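You operate a simulated robot arm through the tools that you are given. There is no shell and no other tool.

Carry out the task below with a simulated robot arm. There is one attempt and no reset: what you move stays moved.

Task
Load the primer tin into the pot and bring it up to pressure.
Fine: lid down and clamped, vent closed, air open. Set down upright: what you pick out.
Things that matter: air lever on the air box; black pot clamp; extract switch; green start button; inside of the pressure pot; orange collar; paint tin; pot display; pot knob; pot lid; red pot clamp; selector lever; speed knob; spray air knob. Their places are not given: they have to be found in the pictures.

It is judged by the outcome, as a careful person would: the job done as asked, and still so three seconds after it is handed in. It fails if anything else is knocked over, pushed out of place, dropped, spilled or broken. A push-on lid holds only when it is set on centred and level and pressed home; a screw cap is set on level and turned clockwise until tight.

Robot
A 6-joint arm with a fingered hand, fixed in place. Base frame: the origin is on the floor under the middle of its stand, x ahead of it, y to its left, z up; the work surface is at about z = 64. Lengths are in cm, angles in degrees, forces in N, time in s.
With the tool pointing down near the work surface it reaches from about 10 to 66 cm from the base axis. Its first joint turns from -166.0 to 166.0 degrees. Payload 5 kg.
The TCP is the grasp point between the finger pads, 3.6 cm short of the fingertips. In the tool frame z runs along the fingers and y along their closing line. The gripper opens to 12 cm; its body begins 4.2 cm behind the TCP. The gripper is a hand of 4 fingers: y runs from the thumb to the fingers, the wrist lies at [-1.9, -12.3, -21.1] in the tool frame, and closing takes about 1.5 s.
Orientation is that of the tool frame in the base frame, as [roll, pitch, yaw] about the fixed x, y, z axes, in that order (R = Rz(yaw) Ry(pitch) Rx(roll)). With the fingers straight down and the wrist toward the robot, the tool's x, y and z point along [0, 1, 0], [1, 0, 0] and [0, 0, -1] of the base frame.

Tools
- The arm moves only by the tool apply_moves. Its argument "motion" is a list that holds one entry, the list of rows, each a list of 7 numbers: the turn, a rotation vector about the tool's x, y, z in degrees, then the shift along the tool's x, y, z in cm, then the finger opening in cm, from 0 to 12. In form: [[[rx, ry, rz, dx, dy, dz, fingers], ...]]. A call has 1 to 20 rows; each row shifts and turns the commanded pose from where the row before left it, along the tool's axes as they then stand. A row lasts 0.2 s, in which the tool goes at most 5 cm and 8.6 degrees; a call with a longer step from one row to the next is refused whole, and so is a gripper value outside its range. Where a pose cannot be reached the arm comes as near as it can. A force on the tool above 40 N (or 10 N above the force at the start of the call, whichever is more), or a blocked arm, ends the call early, and 0.2 s more pass. Each finger travels about 4.5 cm/s and halts on what it meets, pressing with about 23 N; the grip force reading is that of the motor and also rises with nothing between the fingers. The clock runs only during rows and for 0.2 s after the last one: add rows that do not move to give the fingers time. It gives the time, the measured TCP pose, the force on the tool (base axes), the opening and the grip force at its end, in the units of the frame above (readings bear some noise), with the torque about the TCP (base axes, N m) and any sound that the robot's microphone picked up.
- Cameras (640 x 400 px; columns grow to the right, rows downward): "scene" is fixed at [39.93, -50.03, 158.68]; the picture's right is [0.69, -0.72, 0.00], its down [-0.60, -0.57, -0.57] and it looks along [0.41, 0.39, -0.82] (base axes); focal length 214 px, centre (320, 200). "wrist" rides on the gripper at [7.3, -10.1, -14.2] in the tool frame; the picture's right is [-0.79, 0.29, -0.54], its down [-0.56, -0.70, 0.44] and it looks along [-0.25, 0.65, 0.71] (tool axes); focal length 280 px, centre (320, 200).
- capture(camera): a new picture of that camera. It takes no simulated time.
- raise_lower(by): slides the trunk up (or, below 0, down) by that many cm; the arm rides with it, the base frame stays. It gives what a move gives, with no picture.
- hand_shape(shape): the hand has 4 fingers and takes this shape, open, in about a second: jaw (thumb against the fingers, like two jaws); tri (thumb and two fingers); tip (a fingertip pinch); poke (one finger out to press); point (the index stretched); flat (the hand flat); cup (the hand cupped); fist (a fist). The gripper value then closes the fingers along that shape, each until it touches; the sizes above hold for jaw. It gives what a move gives, with no picture.
- pixel_to_xyz(camera, pixels): there is no depth. For up to 12 entries [column, row, z] of the newest picture of that camera ("zoom" is the newest enlarged one), the place [x, y] in the base frame at which the ray of that pixel passes the height z, good to about 0.3 cm. It takes no simulated time.
- close_up(camera, box): a new picture of the part [left, top, right, bottom] of that camera's present view, enlarged. It takes no simulated time.
- sign_off(): hands the job in; it is judged then, once.

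Leave the gripper open and the arm clear of the work at the hand-in unless told otherwise.

The tools are called as a command line: name --argument value ..., lists and objects as JSON in quotes. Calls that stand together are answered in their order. apply_moves: Moves the arm, as the interface text tells. Its arguments: {"type":"object","properties":{"motion":{"type":"array"}},"required":["motion"]} The other tools are called the same way: raise_lower (by) moves the trunk up or down; hand_shape (shape) gives the hand a shape; capture (camera) takes a picture; pixel_to_xyz (camera, pixels) gives the place at which the rays of pixels pass given heights; close_up (camera, box) takes an enlarged picture of a part of a camera's view; sign_off () hands the job in.

At the start:

```text
time_s: 0.0
tcp_pos: [70.26, -12.43, 124.02]
tool_rot: [-180.0, 0.0, 90.0]
ft_force: [-0.7, 0.1, -0.3]
moment: [-0.02, 0.02, -0.02]
width: 11.95
gripper_force: 0.0
shape: jaw
trunk travel left (down, up): [-77.5, 6.5]
```

scene: 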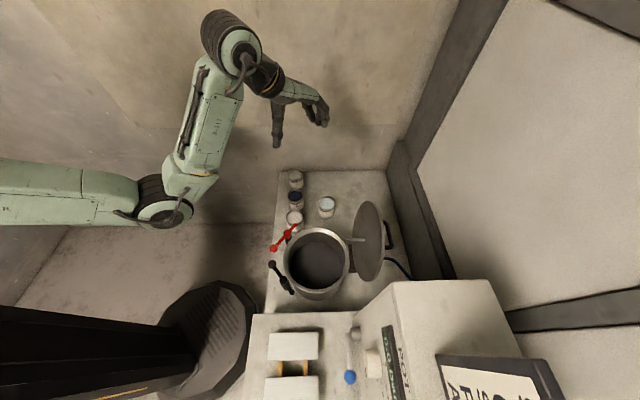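
wrist: 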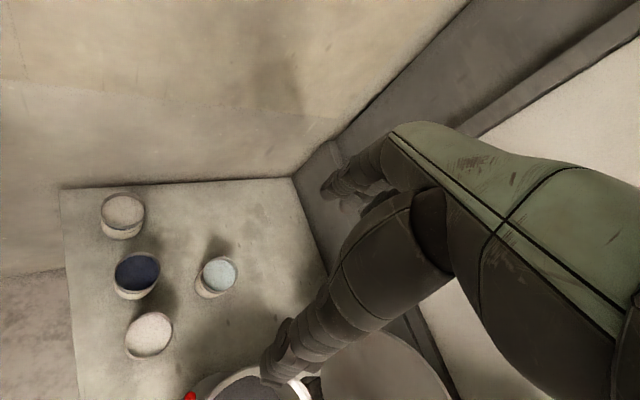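

I see a bench with four tins (near columns 290-330, rows 175-225), a pot with an open lid at (318,260), a red clamp at (284,237), a black clamp at (280,277), and an air box below. I'll enlarge several parts of the scene to look closely.

close_up --camera "scene" --box '[250, 160, 410, 260]'

close_up --camera "scene" --box '[240, 210, 420, 322]'

close_up --camera "scene" --box '[240, 290, 416, 400]'

close_up --camera "scene" --box '[360, 270, 568, 400]'

close_up --camera "wrist" --box '[60, 170, 320, 400]'

```text
4.00 times, centred on (330, 210) of scene
```

zoom: 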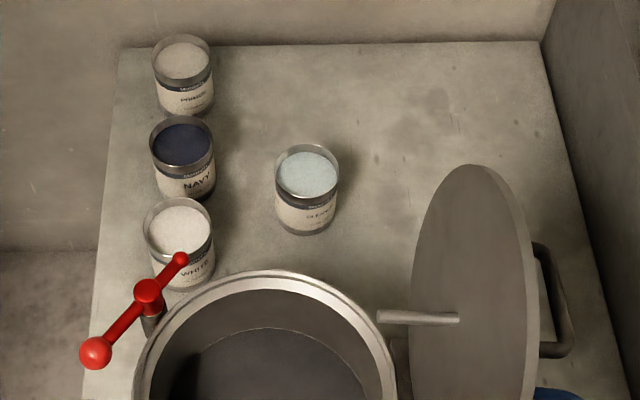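

```text
3.56 times, centred on (330, 266) of scene
```

zoom: 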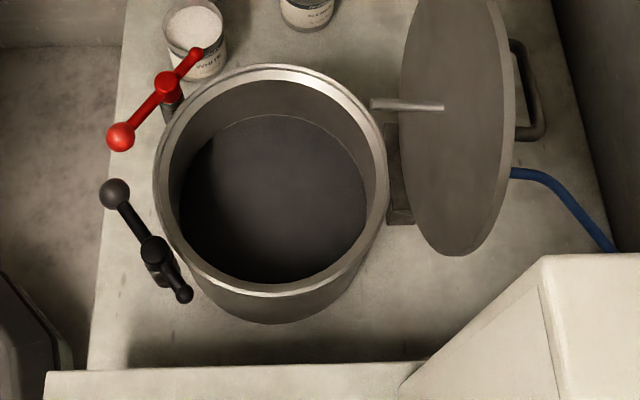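

```text
3.64 times, centred on (328, 345) of scene
```

zoom: 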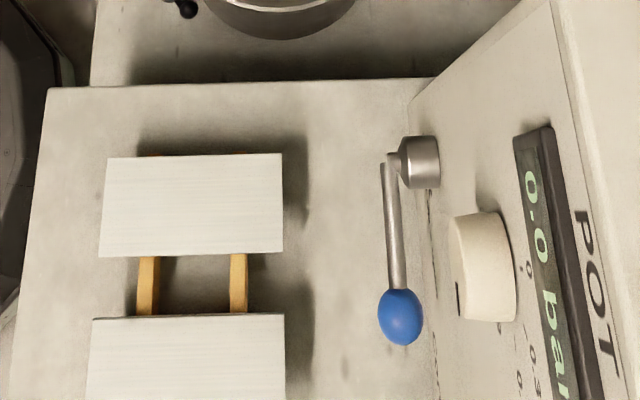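

```text
3.08 times, centred on (464, 335) of scene
```

zoom: 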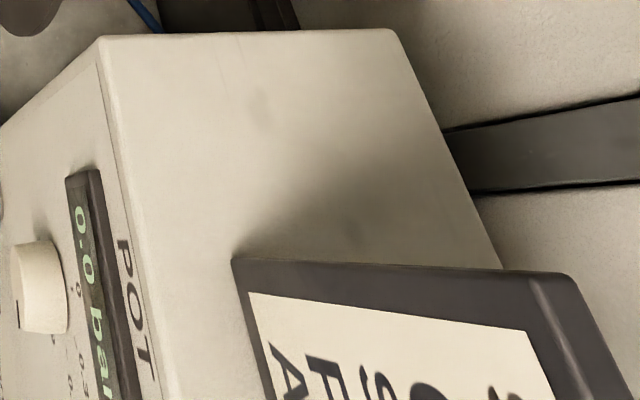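

```text
1.74 times, centred on (190, 285) of wrist
```

zoom: 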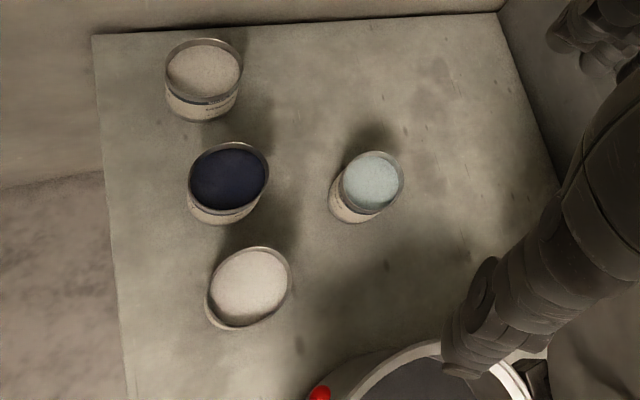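

Four open tins: top-left reads PRIMER at scene (296,178), then NAVY, WHITE and CLEAR. I'll get the ground coordinates of the main points in the scene picture.

capture --camera "scene"

pixel_to_xyz --camera "scene" --pixels '[[279, 171, 64], [385, 170, 64], [264, 310, 64], [296, 188, 64], [295, 175, 75], [318, 262, 64], [318, 262, 80], [284, 237, 85], [280, 277, 85], [250, 314, 64], [350, 377, 75], [355, 333, 75]]'

```text
taken
```

scene: 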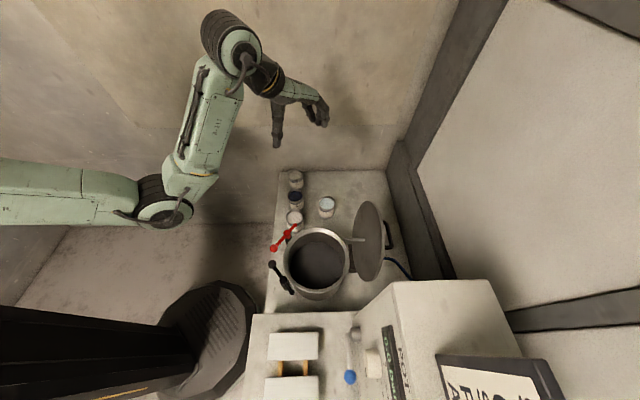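

```text
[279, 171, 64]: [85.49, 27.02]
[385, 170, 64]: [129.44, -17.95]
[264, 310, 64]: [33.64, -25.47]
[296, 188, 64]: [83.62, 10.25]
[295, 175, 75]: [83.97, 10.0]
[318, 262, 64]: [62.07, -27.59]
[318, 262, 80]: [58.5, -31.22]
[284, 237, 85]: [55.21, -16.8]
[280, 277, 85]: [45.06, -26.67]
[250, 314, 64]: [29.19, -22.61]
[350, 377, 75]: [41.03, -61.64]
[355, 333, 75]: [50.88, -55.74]
```

I'll cross-check the bench height and tin positions by using both cameras on the same points (tin bottoms and bench corner).

capture --camera "wrist"

pixel_to_xyz --camera "wrist" --pixels '[[60, 190, 64], [60, 190, 54], [60, 190, 74], [292, 178, 64], [292, 178, 54], [292, 178, 74], [123, 238, 64], [123, 238, 54], [123, 211, 75]]'

pixel_to_xyz --camera "scene" --pixels '[[279, 171, 54], [279, 171, 74], [385, 170, 54], [385, 170, 74], [296, 188, 54], [296, 188, 74], [295, 175, 80]]'

```text
taken
```

wrist: 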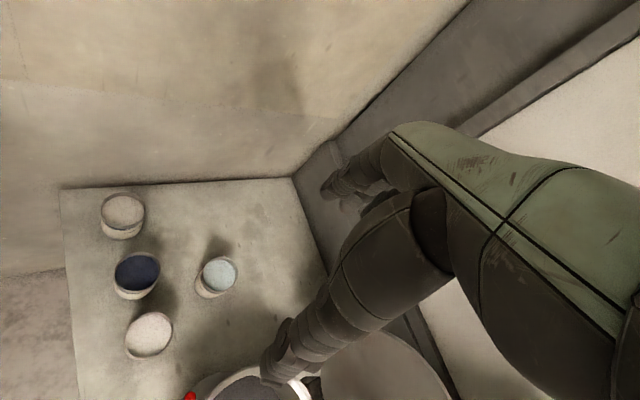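

```text
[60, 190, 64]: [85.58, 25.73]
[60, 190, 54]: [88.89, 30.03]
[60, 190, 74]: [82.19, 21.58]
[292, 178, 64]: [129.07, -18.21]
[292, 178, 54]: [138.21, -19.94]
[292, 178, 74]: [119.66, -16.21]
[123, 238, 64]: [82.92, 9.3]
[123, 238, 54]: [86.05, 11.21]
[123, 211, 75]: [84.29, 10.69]
```

```text
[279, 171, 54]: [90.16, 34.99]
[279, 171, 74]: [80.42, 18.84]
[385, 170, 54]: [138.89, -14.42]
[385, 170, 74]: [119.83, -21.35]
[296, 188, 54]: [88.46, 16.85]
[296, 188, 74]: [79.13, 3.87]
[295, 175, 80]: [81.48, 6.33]
```

Both cameras agree on the bench at z=64, primer tin about (83.5, 10). Now I'll zoom tighter on the console panel and on the pot rim/lid for labels.

close_up --camera "scene" --box '[336, 320, 416, 370]'

close_up --camera "scene" --box '[336, 350, 416, 400]'

close_up --camera "scene" --box '[340, 195, 420, 285]'

close_up --camera "scene" --box '[262, 220, 310, 300]'

close_up --camera "scene" --box '[250, 310, 410, 400]'

close_up --camera "scene" --box '[420, 340, 580, 400]'

```text
8.00 times, centred on (376, 345) of scene
```

zoom: 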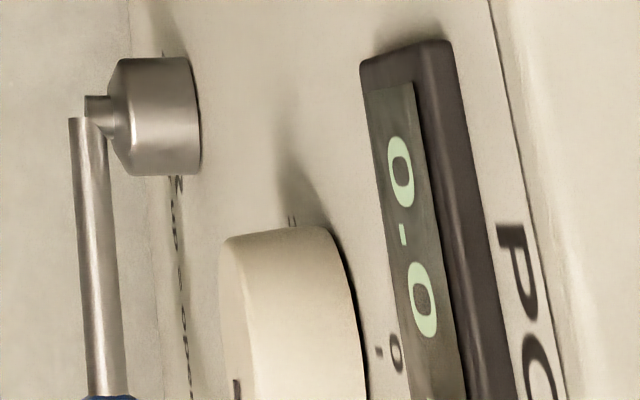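

```text
8.00 times, centred on (376, 375) of scene
```

zoom: 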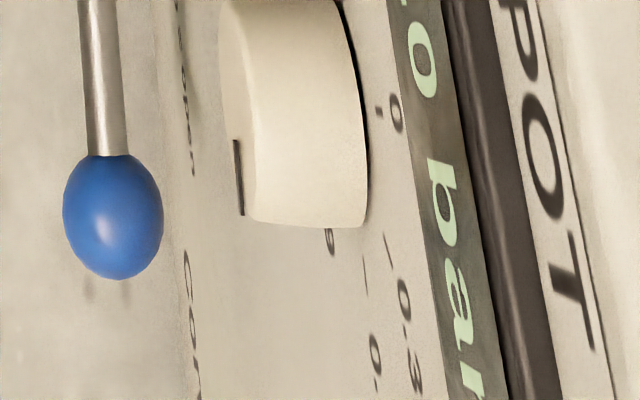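

```text
4.44 times, centred on (380, 240) of scene
```

zoom: 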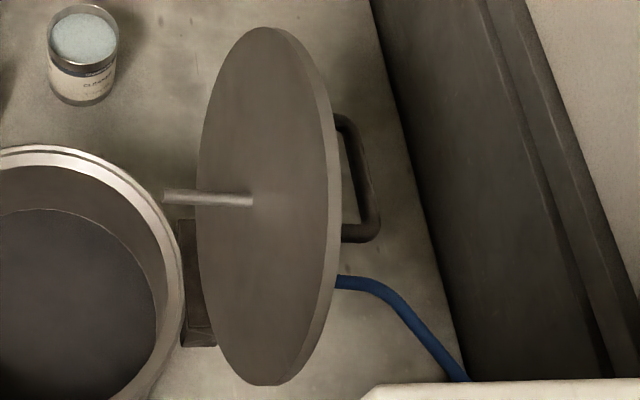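

```text
5.00 times, centred on (286, 260) of scene
```

zoom: 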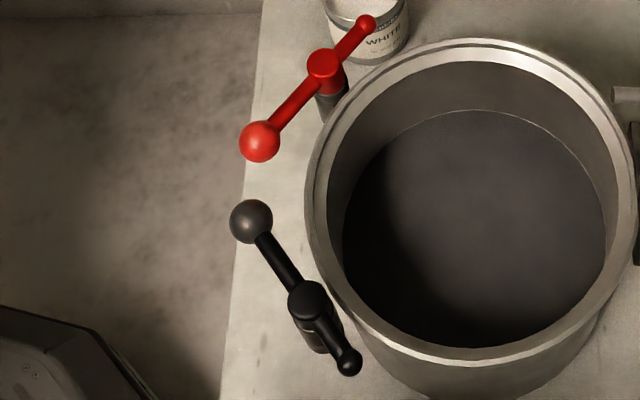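

```text
4.00 times, centred on (330, 355) of scene
```

zoom: 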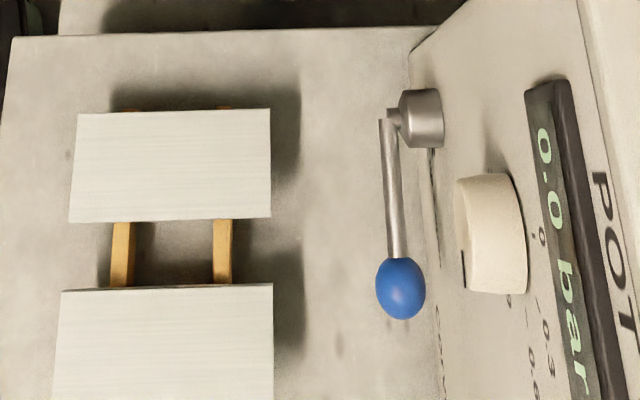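

```text
4.00 times, centred on (500, 370) of scene
```

zoom: 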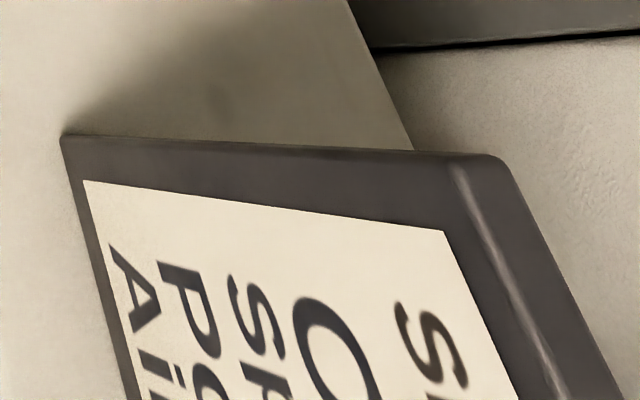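

The console carries a sign with instructions I can't read yet, and most of the panel is out of view. I'll turn the hand to face the bench direction (about -46° yaw) and slide it to the right at height, so that the wrist camera sees the console.

apply_moves --motion '[[[0, 0, 7.7, 0, 0, 0, 12], [0, 0, 7.7, 0, 0, 0, 12], [0, 0, 7.7, 0, 0, 0, 12], [0, 0, 7.7, 0, 0, 0, 12], [0, 0, 7.7, 0, 0, 0, 12], [0, 0, 7.7, 0, 0, 0, 12], [0, 0, 0, -4.5, 0, 0, 12], [0, 0, 0, -4.5, 0, 0, 12], [0, 0, 0, -4.5, 0, 0, 12], [0, 0, 0, -4.5, 0, 0, 12], [0, 0, 0, -4.5, 0, 0, 12], [0, 0, 0, -4.5, 0, 0, 12], [0, 0, 0, -4.5, 0, 0, 12], [0, 0, 0, -4.5, 0, 0, 12], [0, 0, 0, -4.5, 0, 0, 12], [0, 0, 0, -4.5, 0, 0, 12], [0, 0, 0, -4.5, 0, 0, 12], [0, 0, 0, -4.5, 0, 0, 12]]]'

capture --camera "wrist"

capture --camera "scene"

```text
time_s: 3.8
tcp_pos: [32.3, -50.83, 122.16]
tool_rot: [-180.0, 0.0, 43.9]
ft_force: [-0.3, 0.5, -0.1]
moment: [0.07, -0.03, 0.02]
width: 11.95
gripper_force: 0.1
shape: jaw
out of reach, approached as far as the arm can: row 9, 10, 11, 13
trunk travel left (down, up): [-77.5, 6.5]
```

```text
taken
```

wrist: 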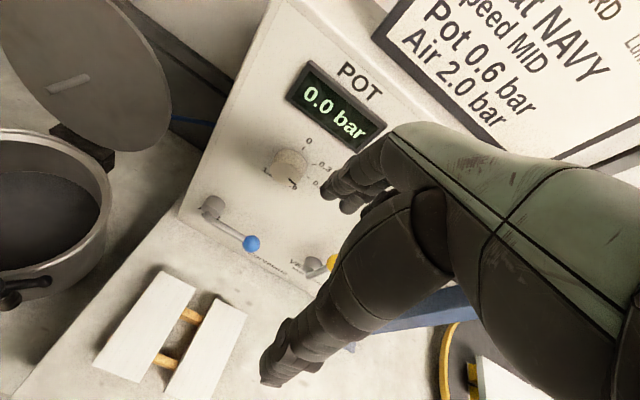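

```text
taken
```

scene: 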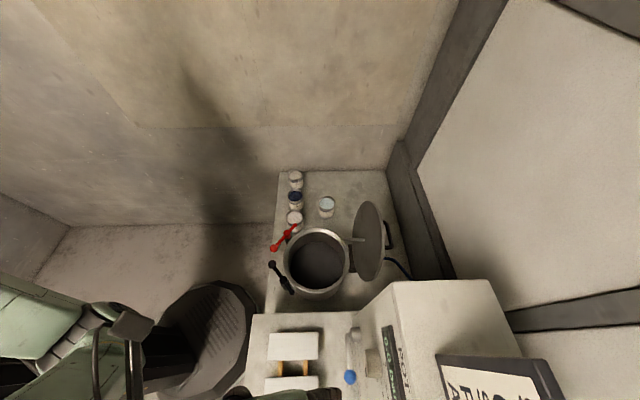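

The sign is readable in part: "...NAVY / Speed MID / Pot 0.6 bar / Air 2.0 bar"; the panel has a blue lever, a yellow one, and the POT display with knob. I'll zoom on these.

close_up --camera "wrist" --box '[380, 0, 640, 160]'

close_up --camera "wrist" --box '[180, 40, 400, 180]'

close_up --camera "wrist" --box '[180, 180, 340, 290]'

close_up --camera "wrist" --box '[0, 0, 220, 140]'

```text
2.46 times, centred on (510, 80) of wrist
```

zoom: 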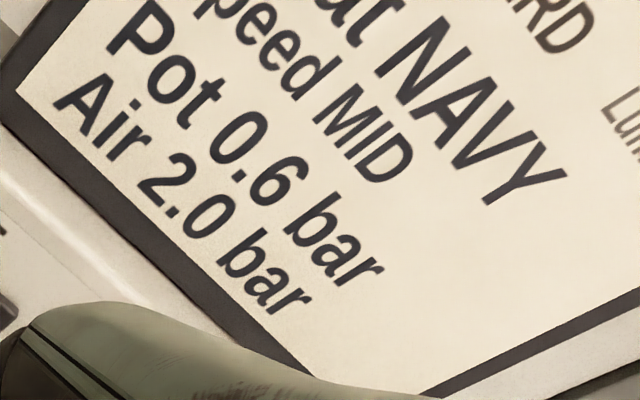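

```text
2.86 times, centred on (290, 110) of wrist
```

zoom: 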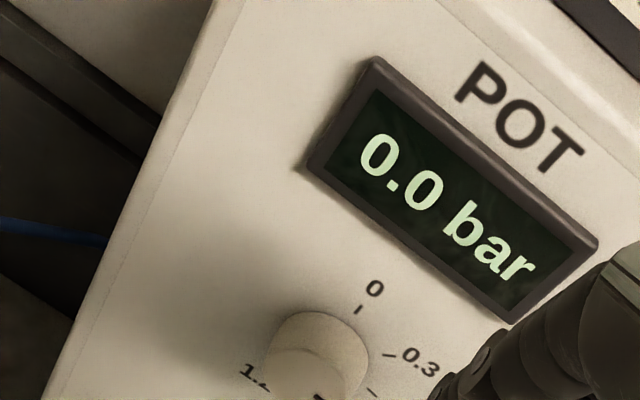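

```text
3.64 times, centred on (260, 235) of wrist
```

zoom: 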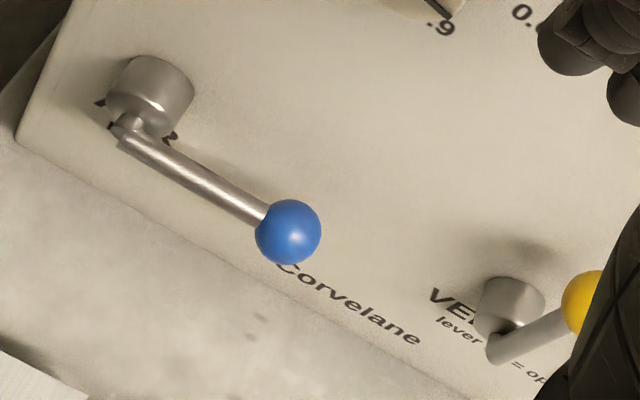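

```text
2.86 times, centred on (110, 70) of wrist
```

zoom: 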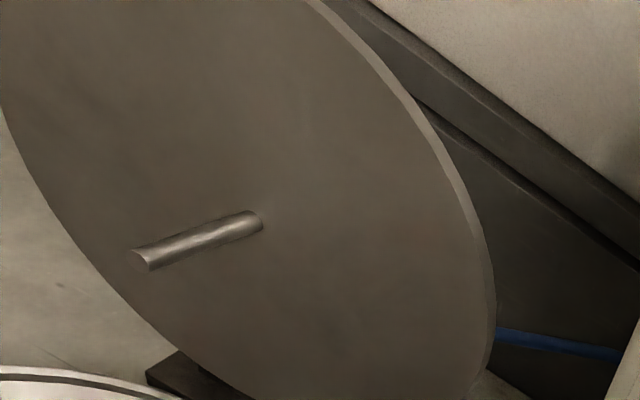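

The card gives "Pot 0.6 bar", the yellow lever is labelled VENT and the blue one AIR; the pot knob's mark seems to be near 0.9. I need to see the entire card and the vent label, so I tip the hand forward 30° and move 20 cm to the right.

apply_moves --motion '[[[0, 0, 0, -5, 0, 0, 12], [0, 0, 0, -5, 0, 0, 12], [0, 0, 0, -5, 0, 0, 12], [0, 0, 0, -5, 0, 0, 12], [-7.5, 0, 0, 0, 0, 0, 12], [-7.5, 0, 0, 0, 0, 0, 12], [-7.5, 0, 0, 0, 0, 0, 12], [-7.5, 0, 0, 0, 0, 0, 12]]]'

capture --camera "wrist"

```text
time_s: 5.6
tcp_pos: [18.0, -64.39, 122.41]
tool_rot: [149.8, 0.1, 43.6]
ft_force: [0.2, 0.3, -0.5]
moment: [-0.01, 0.01, -0.05]
width: 11.97
gripper_force: 0.1
shape: jaw
trunk travel left (down, up): [-77.5, 6.5]
```

```text
taken
```

wrist: 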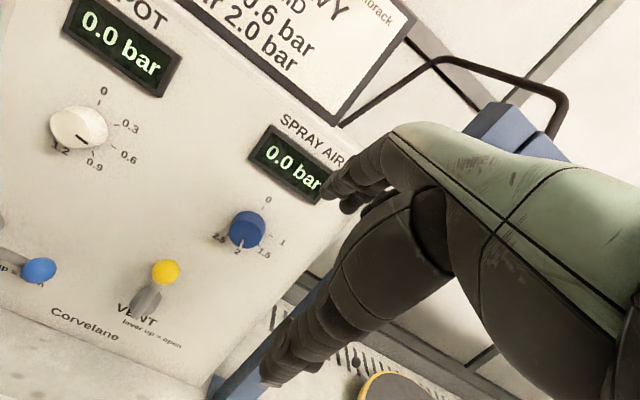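

close_up --camera "wrist" --box '[30, 80, 160, 180]'

close_up --camera "wrist" --box '[0, 230, 220, 360]'

close_up --camera "wrist" --box '[180, 0, 420, 130]'

close_up --camera "wrist" --box '[180, 100, 400, 270]'

```text
4.00 times, centred on (95, 130) of wrist
```

zoom: 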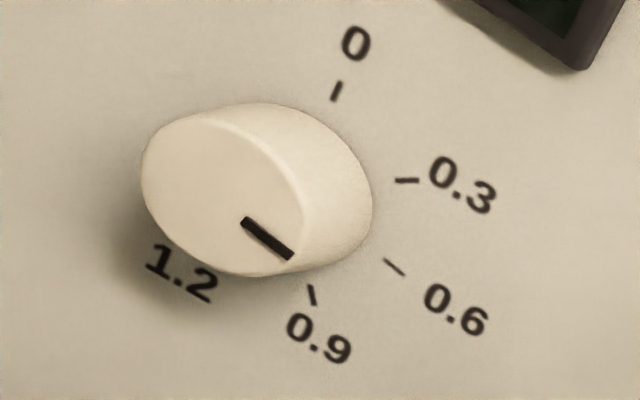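

```text
2.91 times, centred on (110, 295) of wrist
```

zoom: 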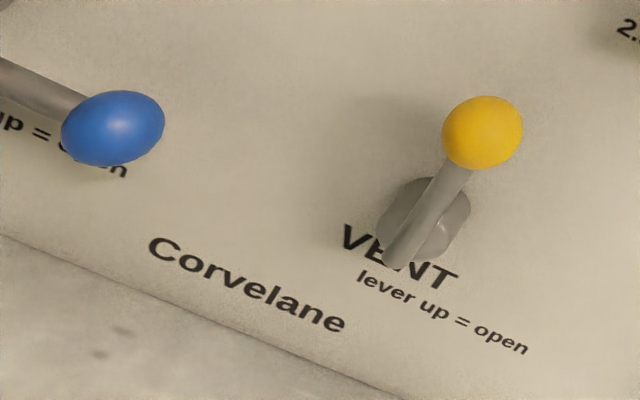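

```text
2.67 times, centred on (300, 65) of wrist
```

zoom: 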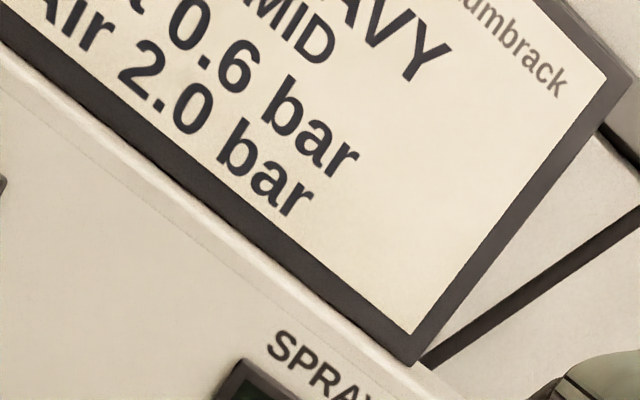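

```text
2.35 times, centred on (290, 185) of wrist
```

zoom: 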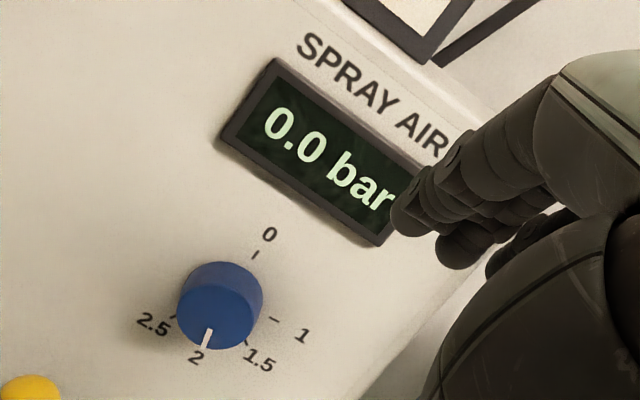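

The knob mark is parallel to the 0.6 tick, so it is already on 0.6, matching the card. VENT reads "lever up = open" and its lever is up (open); the air lever is horizontal (closed). Now I get rays for the levers from this view and the scene view.

pixel_to_xyz --camera "wrist" --pixels '[[38, 270, 70], [38, 270, 80], [165, 271, 70], [165, 271, 80], [139, 309, 70], [139, 309, 80], [80, 128, 80], [80, 128, 90], [205, 385, 64], [205, 385, 70]]'

pixel_to_xyz --camera "scene" --pixels '[[350, 377, 70], [350, 377, 80], [355, 333, 70], [355, 333, 80], [372, 363, 80], [372, 363, 90], [395, 282, 100], [395, 282, 110], [358, 316, 64], [358, 316, 70]]'

```text
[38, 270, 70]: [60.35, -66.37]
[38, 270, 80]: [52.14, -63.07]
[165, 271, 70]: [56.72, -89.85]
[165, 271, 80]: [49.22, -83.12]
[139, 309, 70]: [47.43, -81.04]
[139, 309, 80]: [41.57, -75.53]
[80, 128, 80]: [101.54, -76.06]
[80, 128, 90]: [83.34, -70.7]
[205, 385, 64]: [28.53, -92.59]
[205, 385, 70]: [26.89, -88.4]
```

```text
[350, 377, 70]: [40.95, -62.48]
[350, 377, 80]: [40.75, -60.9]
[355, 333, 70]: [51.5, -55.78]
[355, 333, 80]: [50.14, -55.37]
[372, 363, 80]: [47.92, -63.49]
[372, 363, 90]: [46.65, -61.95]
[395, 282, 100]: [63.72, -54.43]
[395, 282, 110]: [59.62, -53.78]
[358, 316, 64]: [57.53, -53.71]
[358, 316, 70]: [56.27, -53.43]
```

Triangulated: blue air-lever ball about (40.4, -58.5, 94.4), pivot end (46.4, -53.3, 94); vent ball about (33.3, -68.4, 101.5). Next I move back and left to get a wrist view of the pot, lid and clamps.

apply_moves --motion '[[[7.5, 0, 0, 5, 0, 0, 12], [7.5, 0, 0, 5, 0, 0, 12], [7.5, 0, 0, 5, 0, 0, 12], [7.5, 0, 0, 5, 0, 0, 12], [0, 0, 0, 4.9, 0, 0, 12], [0, 0, 0, 4.9, 0, 0, 12], [0, 0, 0, 4.9, 0, 0, 12], [0, 0, 0, 4.9, 0, 0, 12], [0, 0, 0, 4.9, 0, 0, 12], [0, 0, 0, 4.9, 0, 0, 12], [0, 0, 0, 4.9, 0, 0, 12], [0, 0, 0, 4.9, 0, 0, 12], [0, 0, 0, 0, -4.7, 1.0, 12], [0, 0, 0, 0, -4.7, 1.0, 12], [0, 0, 0, 0, -4.7, 1.0, 12], [0, 0, 0, 0, -4.7, 1.0, 12]]]'

capture --camera "wrist"

capture --camera "scene"

```text
time_s: 9.0
tcp_pos: [48.45, -10.44, 115.57]
tool_rot: [179.7, -0.1, 44.0]
ft_force: [-1.3, 0.5, 0.5]
moment: [0.02, -0.02, 0.01]
width: 11.96
gripper_force: 0.0
shape: jaw
out of reach, approached as far as the arm can: row 14, 15, 16
trunk travel left (down, up): [-77.5, 6.5]
```

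```text
taken
```

wrist: 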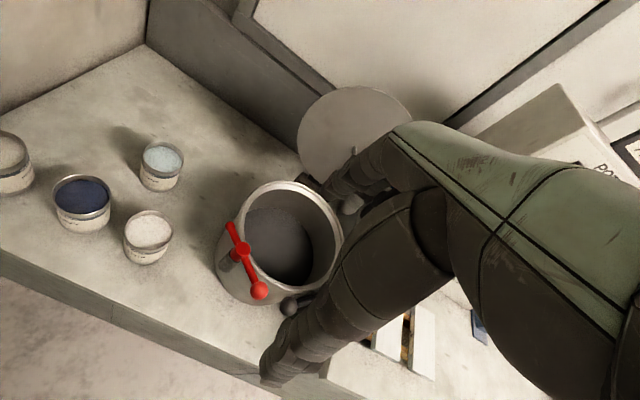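

```text
taken
```

scene: 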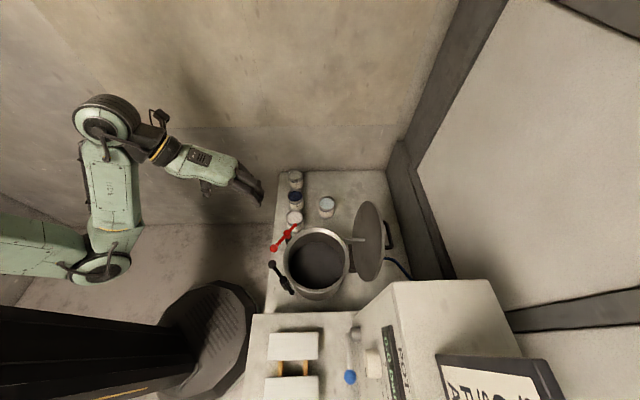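

Good view of the pot from the left. I'll zoom in on pot, clamps and lid for triangulation.

close_up --camera "wrist" --box '[200, 160, 360, 320]'

close_up --camera "wrist" --box '[270, 70, 430, 220]'

close_up --camera "wrist" --box '[0, 100, 220, 290]'

pixel_to_xyz --camera "wrist" --pixels '[[290, 235, 80], [290, 235, 90], [259, 290, 80], [259, 290, 90], [243, 248, 80], [243, 248, 90], [231, 226, 80], [231, 226, 90], [290, 305, 80], [290, 305, 90], [355, 90, 100], [355, 90, 120]]'

pixel_to_xyz --camera "scene" --pixels '[[316.5, 260.4, 80], [316.5, 260.4, 90], [274, 248.5, 80], [274, 248.5, 90], [286, 234, 80], [286, 234, 90], [294.5, 225, 80], [294.5, 225, 90], [272, 264, 80], [272, 264, 90], [283.5, 280, 80], [283.5, 280, 90]]'

```text
2.50 times, centred on (280, 240) of wrist
```

zoom: 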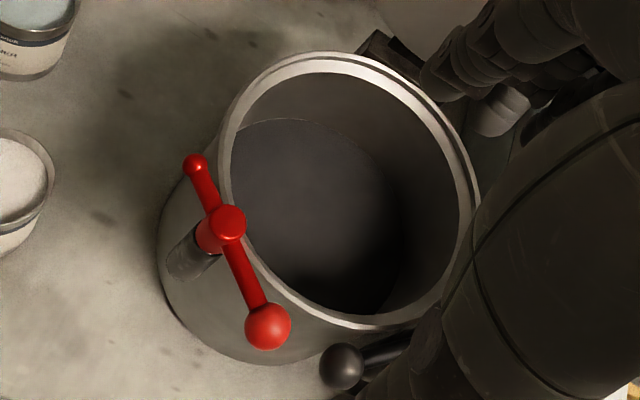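

```text
2.67 times, centred on (350, 145) of wrist
```

zoom: 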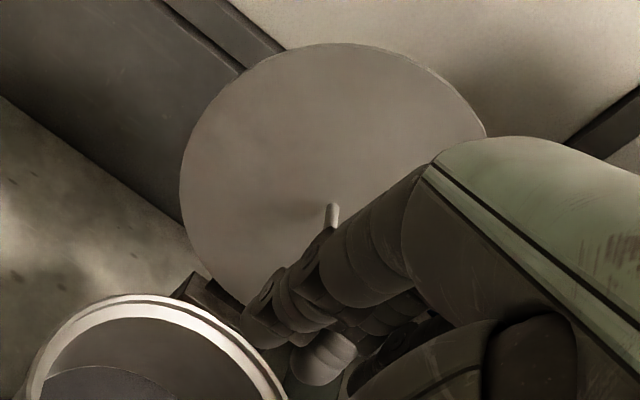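

```text
2.11 times, centred on (110, 195) of wrist
```

zoom: 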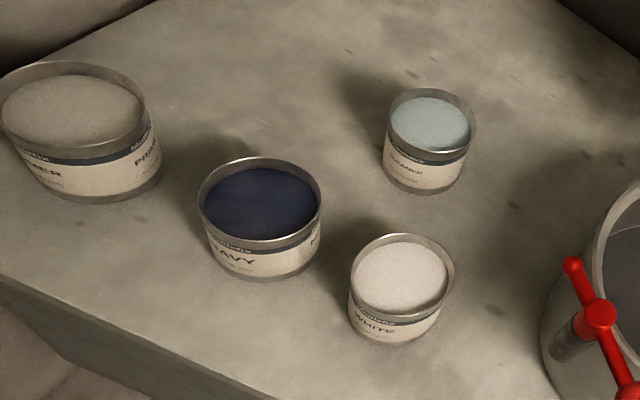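

```text
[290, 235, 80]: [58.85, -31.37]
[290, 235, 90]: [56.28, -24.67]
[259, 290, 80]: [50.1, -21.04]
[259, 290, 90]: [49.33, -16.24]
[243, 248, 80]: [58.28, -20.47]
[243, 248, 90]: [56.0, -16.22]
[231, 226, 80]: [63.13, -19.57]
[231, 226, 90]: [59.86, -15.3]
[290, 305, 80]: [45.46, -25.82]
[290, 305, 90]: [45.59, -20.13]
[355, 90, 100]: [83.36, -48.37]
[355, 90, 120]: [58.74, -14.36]
```

```text
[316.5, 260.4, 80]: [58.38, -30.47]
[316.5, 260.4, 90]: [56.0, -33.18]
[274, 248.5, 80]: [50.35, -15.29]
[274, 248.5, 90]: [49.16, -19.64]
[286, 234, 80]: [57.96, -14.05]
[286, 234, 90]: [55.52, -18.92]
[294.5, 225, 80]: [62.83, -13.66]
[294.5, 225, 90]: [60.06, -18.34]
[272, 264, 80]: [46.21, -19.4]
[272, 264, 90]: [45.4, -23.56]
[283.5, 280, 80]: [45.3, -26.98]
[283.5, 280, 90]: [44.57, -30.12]
```

Pot rim centre about (58.3, -30.7, z 81); red clamp bar along x (ball (49.6,-18), hub (56.5,-17.5), z 87), black clamp bar along y (ball (45.6,-22), hub (44.8,-29)); the lid is just past vertical with its centre about (70,-42,97). Next I move the hand high over the primer tin at about (84, 10).

apply_moves --motion '[[[0, 0, -8.5, 0, 0, 0, 12], [0, 0, -8.5, 0, 0, 0, 12], [0, 0, -8.5, 0, 0, 0, 12], [0, 0, -8.5, 0, 0, 0, 12], [0, 0, -8.5, 0, 0, 0, 12], [0, 0, -8.5, 0, 0, 0, 12], [0, 0, 0, 1.94, 4.13, 0, 12], [0, 0, 0, 1.94, 4.13, 0, 12], [0, 0, 0, 1.94, 4.13, 0, 12], [0, 0, 0, 1.94, 4.13, 0, 12], [0, 0, 0, 1.94, 4.13, 0, 12], [0, 0, 0, 1.94, 4.13, 0, 12], [0, 0, 0, 1.94, 4.13, 0, 12]]]'

capture --camera "wrist"

capture --camera "scene"

```text
time_s: 11.8
tcp_pos: [76.48, 5.61, 115.22]
tool_rot: [-179.9, 0.1, 94.9]
ft_force: [0.1, -0.2, -0.8]
moment: [-0.02, 0.04, 0.0]
width: 11.98
gripper_force: 0.0
shape: jaw
trunk travel left (down, up): [-77.5, 6.5]
```

```text
taken
```

wrist: 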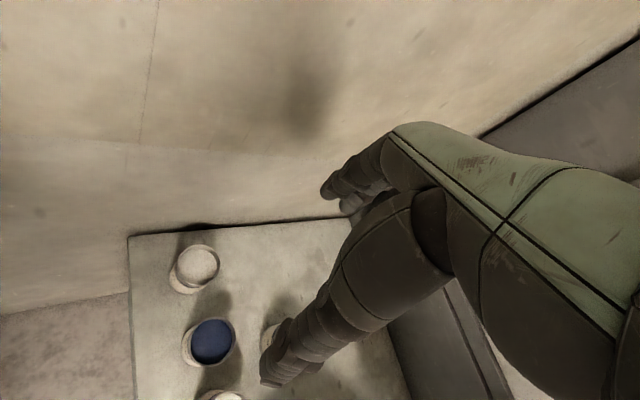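

```text
taken
```

scene: 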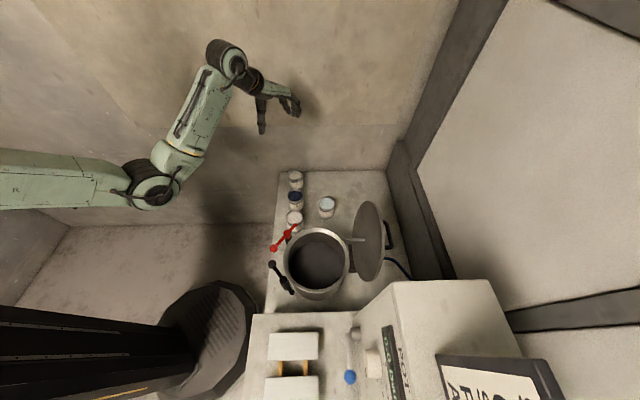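

Over the tins now. I'll zoom on the primer tin in the wrist and scene views to fix its position.

close_up --camera "wrist" --box '[140, 220, 260, 300]'

close_up --camera "scene" --box '[272, 160, 336, 200]'

pixel_to_xyz --camera "wrist" --pixels '[[198, 264, 75], [198, 264, 77], [212, 341, 75], [186, 283, 64]]'

pixel_to_xyz --camera "scene" --pixels '[[295.5, 174.5, 73], [295.5, 174.5, 75], [295.5, 174.5, 77]]'

```text
5.00 times, centred on (200, 260) of wrist
```

zoom: 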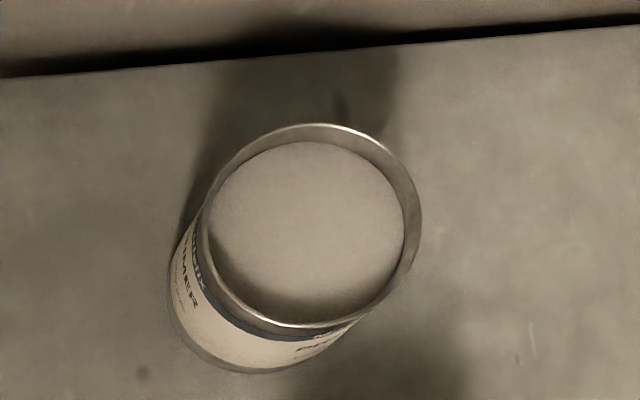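

```text
10.00 times, centred on (304, 180) of scene
```

zoom: 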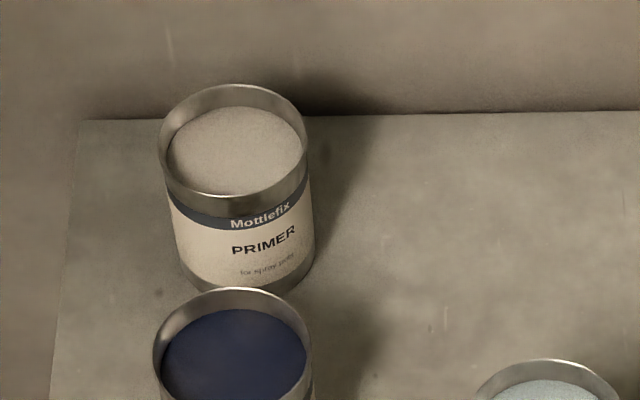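

```text
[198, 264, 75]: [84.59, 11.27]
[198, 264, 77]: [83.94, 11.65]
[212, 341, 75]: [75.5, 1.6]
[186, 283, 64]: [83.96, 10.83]
```

```text
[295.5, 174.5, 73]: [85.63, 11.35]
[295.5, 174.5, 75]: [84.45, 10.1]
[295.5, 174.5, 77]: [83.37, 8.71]
```

The rim solves to centre (85.0, 10.9), z 73.6, diameter about 8.3 cm. The target needs more reach, so I lower the trunk 20 cm (fingertips would still be at about z 92, above the tins).

raise_lower --by -20

```text
time_s: 14.0
tcp_pos: [76.27, 5.38, 95.32]
tool_rot: [-179.9, 0.0, 94.8]
ft_force: [0.1, 0.1, -0.5]
moment: [0.01, -0.03, -0.02]
width: 12.0
gripper_force: 0.0
shape: jaw
trunk travel left (down, up): [-57.5, 26.5]
```

Trunk down; TCP at (76.3, 5.4, 95.3). I shift over the tin and lower to about z 84, then check the picture.

apply_moves --motion '[[[0, 0, 0, 1.59, 3.05, 0, 12], [0, 0, 0, 1.59, 3.05, 0, 12], [0, 0, 0, 1.59, 3.05, 0, 12], [0, 0, 0, 0, 0, 3, 12], [0, 0, 0, 0, 0, 3, 12], [0, 0, 0, 0, 0, 3, 12], [0, 0, 0, 0, 0, 0, 12]]]'

capture --camera "wrist"

close_up --camera "scene" --box '[230, 100, 390, 200]'

```text
time_s: 15.6
tcp_pos: [84.91, 10.93, 86.39]
tool_rot: [180.0, 0.0, 94.7]
ft_force: [0.0, 0.2, 0.6]
moment: [-0.02, -0.04, 0.03]
width: 12.0
gripper_force: 0.1
shape: jaw
trunk travel left (down, up): [-57.5, 26.5]
```

```text
taken
```

wrist: 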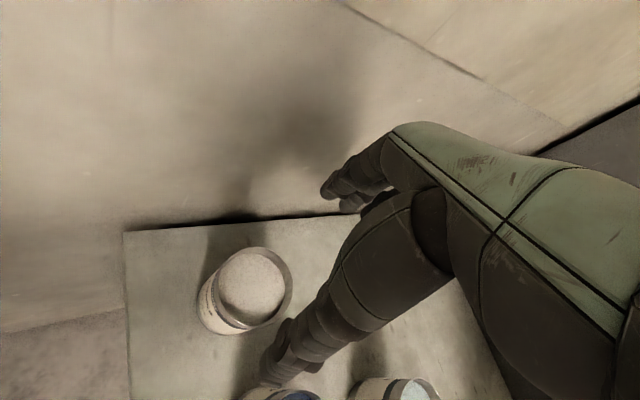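

```text
4.00 times, centred on (310, 150) of scene
```

zoom: 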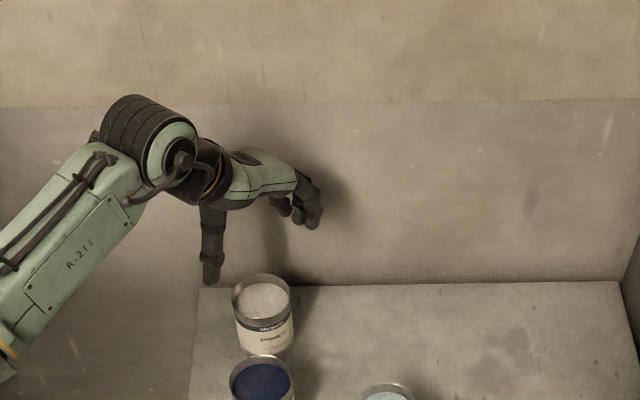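

The tin rim sits slightly left of where the TCP axis would hit. I'll measure it precisely.

close_up --camera "wrist" --box '[180, 230, 308, 350]'

pixel_to_xyz --camera "wrist" --pixels '[[253, 288, 73.6], [253, 288, 75], [253, 288, 72.5]]'

```text
3.33 times, centred on (244, 290) of wrist
```

zoom: 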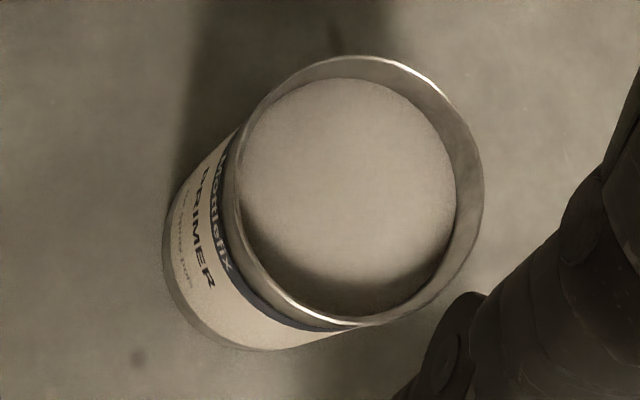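

```text
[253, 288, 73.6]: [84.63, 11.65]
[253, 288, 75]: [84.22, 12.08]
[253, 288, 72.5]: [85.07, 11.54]
```

Tin centre refined to about (84.7, 11.4). I correct by +0.5 cm sideways and descend to about z 77, with fingertips just starting around the rim.

apply_moves --motion '[[[0, 0, 0, 0.47, -0.16, 0, 12], [0, 0, 0, 0, 0, 3, 12], [0, 0, 0, 0, 0, 3, 12], [0, 0, 0, 0, 0, 2, 12], [0, 0, 0, 0, 0, 0, 12]]]'

capture --camera "wrist"

close_up --camera "scene" --box '[260, 130, 340, 200]'

```text
time_s: 16.8
tcp_pos: [84.76, 11.34, 78.3]
tool_rot: [180.0, 0.0, 94.8]
ft_force: [0.2, -0.2, 1.3]
moment: [0.01, 0.02, 0.02]
width: 11.97
gripper_force: 0.1
shape: jaw
trunk travel left (down, up): [-57.5, 26.5]
```

```text
taken
```

wrist: 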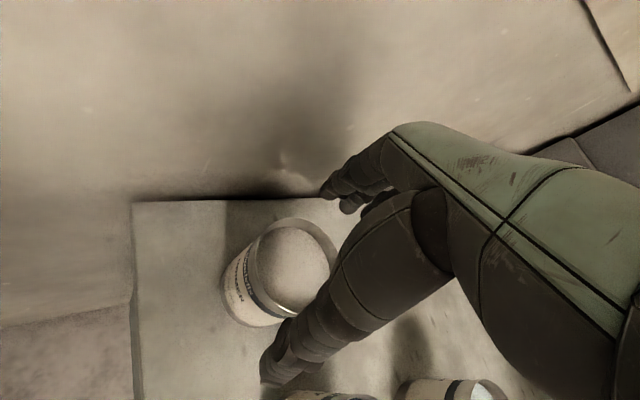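

```text
5.71 times, centred on (300, 165) of scene
```

zoom: 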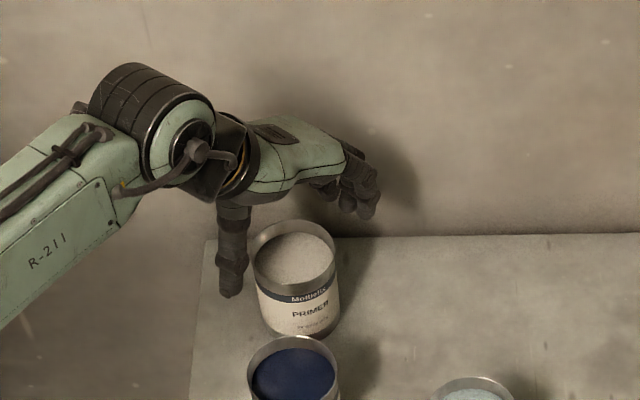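

The tin sits centred between thumb and fingers. I descend another 6 cm to about z 72.

apply_moves --motion '[[[0, 0, 0, 0, 0, 2, 12], [0, 0, 0, 0, 0, 2, 12], [0, 0, 0, 0, 0, 2, 12], [0, 0, 0, 0, 0, 0, 12]]]'

close_up --camera "scene" --box '[260, 130, 340, 200]'

close_up --camera "wrist" --box '[230, 150, 430, 400]'

```text
time_s: 17.8
tcp_pos: [84.79, 11.33, 72.33]
tool_rot: [180.0, 0.1, 94.7]
ft_force: [-0.6, -0.5, 0.1]
moment: [-0.01, -0.02, 0.01]
width: 12.0
gripper_force: 0.1
shape: jaw
trunk travel left (down, up): [-57.5, 26.5]
```

```text
5.71 times, centred on (300, 165) of scene
```

zoom: 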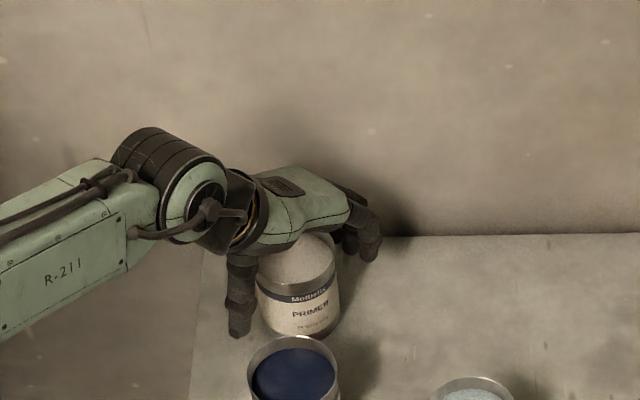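

```text
1.60 times, centred on (330, 275) of wrist
```

zoom: 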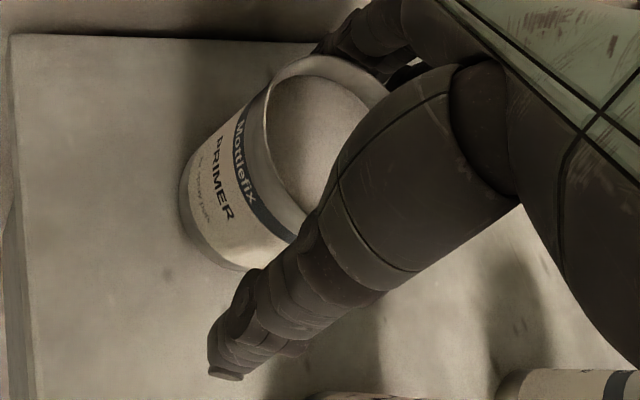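

Fingers surround the tin at mid height with no contact force. I close the fingers onto it.

apply_moves --motion '[[[0, 0, 0, 0, 0, 0, 9], [0, 0, 0, 0, 0, 0, 8], [0, 0, 0, 0, 0, 0, 7], [0, 0, 0, 0, 0, 0, 6], [0, 0, 0, 0, 0, 0, 5], [0, 0, 0, 0, 0, 0, 5], [0, 0, 0, 0, 0, 0, 5], [0, 0, 0, 0, 0, 0, 5]]]'

close_up --camera "scene" --box '[260, 130, 340, 200]'

```text
time_s: 19.6
tcp_pos: [84.75, 11.34, 72.35]
tool_rot: [-180.0, 0.1, 94.8]
ft_force: [-1.1, 0.4, 0.2]
moment: [-0.03, -0.02, 0.0]
width: 6.67
gripper_force: 23.1
shape: jaw
trunk travel left (down, up): [-57.5, 26.5]
```

```text
5.71 times, centred on (300, 165) of scene
```

zoom: 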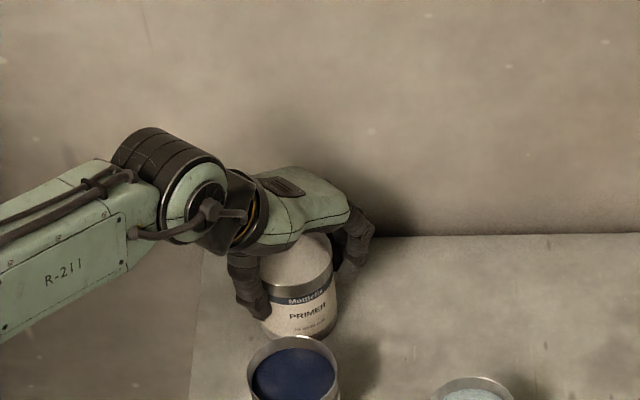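

Grip at 23 N, opening 6.67, holding the tin. I lift 3 cm gently to test the hold.

apply_moves --motion '[[[0, 0, 0, 0, 0, -0.5, 5], [0, 0, 0, 0, 0, -1, 5], [0, 0, 0, 0, 0, -1.5, 5], [0, 0, 0, 0, 0, 0, 5]]]'

close_up --camera "scene" --box '[260, 130, 340, 200]'

close_up --camera "wrist" --box '[230, 150, 430, 400]'

```text
time_s: 20.6
tcp_pos: [84.93, 11.4, 75.2]
tool_rot: [-179.9, 0.1, 94.9]
ft_force: [0.7, 0.3, -4.6]
moment: [-0.01, 0.01, 0.0]
width: 6.63
gripper_force: 22.9
shape: jaw
trunk travel left (down, up): [-57.5, 26.5]
```

```text
5.71 times, centred on (300, 165) of scene
```

zoom: 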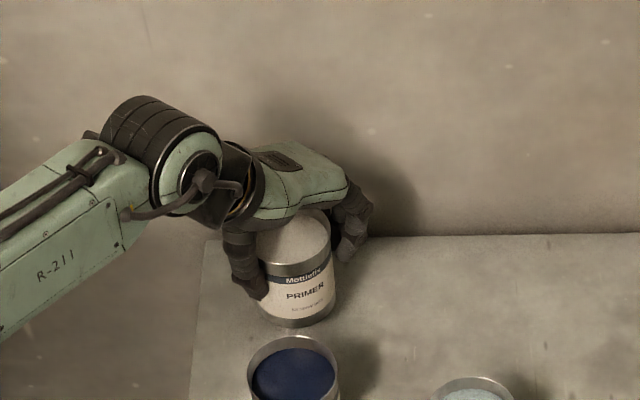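

```text
1.60 times, centred on (330, 275) of wrist
```

zoom: 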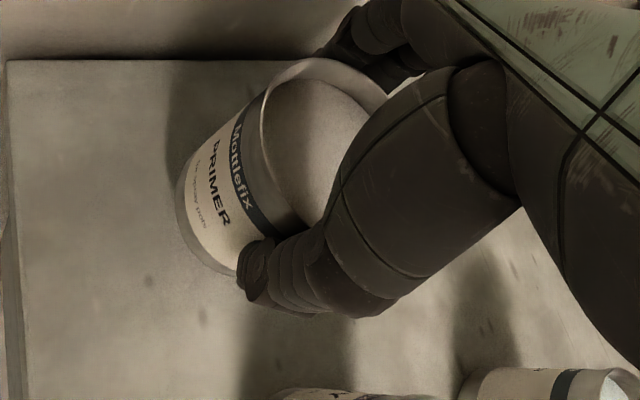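

Tin is held (about 4.6 N weight), upright. I lift a further 10 cm and then raise the trunk fully for clearance over the clamps.

apply_moves --motion '[[[0, 0, 0, 0, 0, -1.5, 5], [0, 0, 0, 0, 0, -2, 5], [0, 0, 0, 0, 0, -2, 5], [0, 0, 0, 0, 0, -2, 5], [0, 0, 0, 0, 0, -1.5, 5], [0, 0, 0, 0, 0, -1, 5], [0, 0, 0, 0, 0, 0, 5]]]'

raise_lower --by 26.5

capture --camera "scene"

capture --camera "wrist"

```text
time_s: 22.2
tcp_pos: [84.77, 11.41, 85.24]
tool_rot: [-179.9, 0.0, 94.8]
ft_force: [-0.2, -0.6, -4.3]
moment: [-0.01, 0.0, 0.01]
width: 6.63
gripper_force: 23.4
shape: jaw
trunk travel left (down, up): [-57.5, 26.5]
```

```text
time_s: 24.9
tcp_pos: [84.71, 11.38, 111.83]
tool_rot: [-179.9, 0.1, 94.7]
ft_force: [0.1, -0.6, -3.9]
moment: [0.04, -0.04, -0.04]
width: 6.59
gripper_force: 22.8
shape: jaw
trunk travel left (down, up): [-84.0, 0.0]
```

```text
taken
```

scene: 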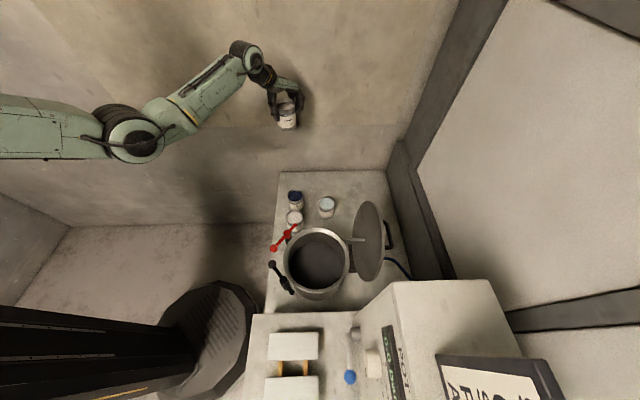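

```text
taken
```

wrist: 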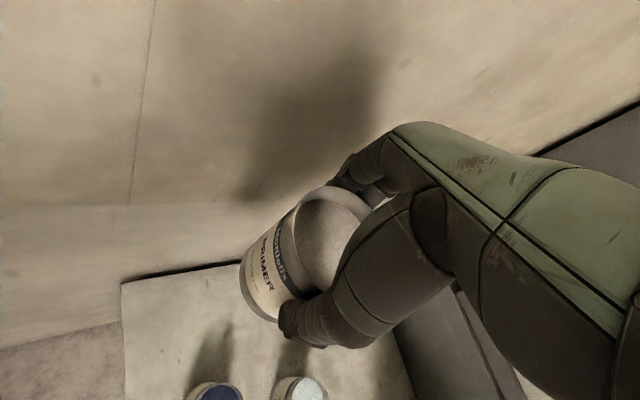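

Tin is clear at z≈103 bottom height. I rotate to face the pot (-28° heading) and carry the tin gently to above the pot centre.

apply_moves --motion '[[[0, 0, 8.2, 0, 0, 0, 5], [0, 0, 8.2, 0, 0, 0, 5], [0, 0, 8.2, 0, 0, 0, 5], [0, 0, 8.2, 0, 0, 0, 5], [0, 0, 0, -1.6, -0.22, 0, 5], [0, 0, 0, -3.2, -0.22, 0, 5], [0, 0, 0, -3.2, -0.22, 0, 5], [0, 0, 0, -3.2, -0.22, 0, 5], [0, 0, 0, -3.2, -0.22, 0, 5], [0, 0, 0, -3.2, -0.22, 0, 5], [0, 0, 0, -3.2, -0.22, 0, 5], [0, 0, 0, -3.2, -0.22, 0, 5], [0, 0, 0, -3.2, -0.22, 0, 5], [0, 0, 0, -3.2, -0.22, 0, 5], [0, 0, 0, -3.2, -0.22, 0, 5], [0, 0, 0, -3.2, -0.22, 0, 5], [0, 0, 0, -3.2, -0.22, 0, 5], [0, 0, 0, -3.2, -0.22, 0, 5], [0, 0, 0, -3.2, -0.22, 0, 5], [0, 0, 0, -3.2, -0.22, 0, 5]]]'

capture --camera "scene"

capture --camera "wrist"

```text
time_s: 29.1
tcp_pos: [58.25, -30.82, 111.86]
tool_rot: [-179.9, -0.1, 62.1]
ft_force: [0.3, -1.0, -4.0]
moment: [-0.01, 0.02, -0.02]
width: 6.61
gripper_force: 23.1
shape: jaw
trunk travel left (down, up): [-84.0, 0.0]
```

```text
taken
```

scene: 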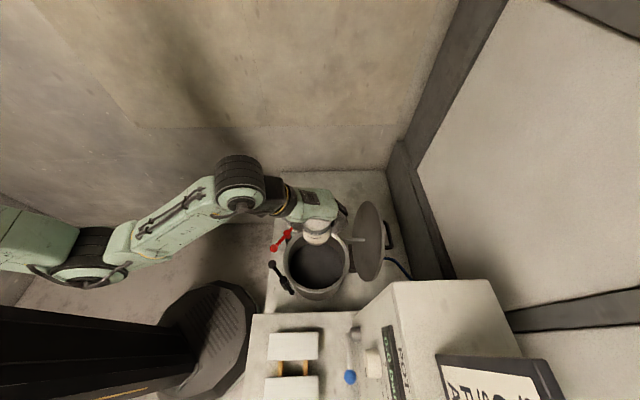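

```text
taken
```

wrist: 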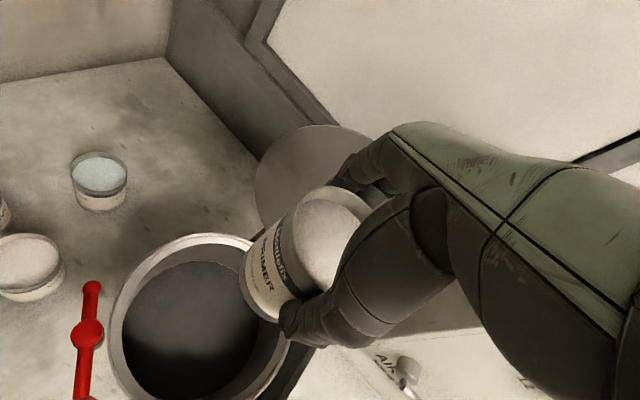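

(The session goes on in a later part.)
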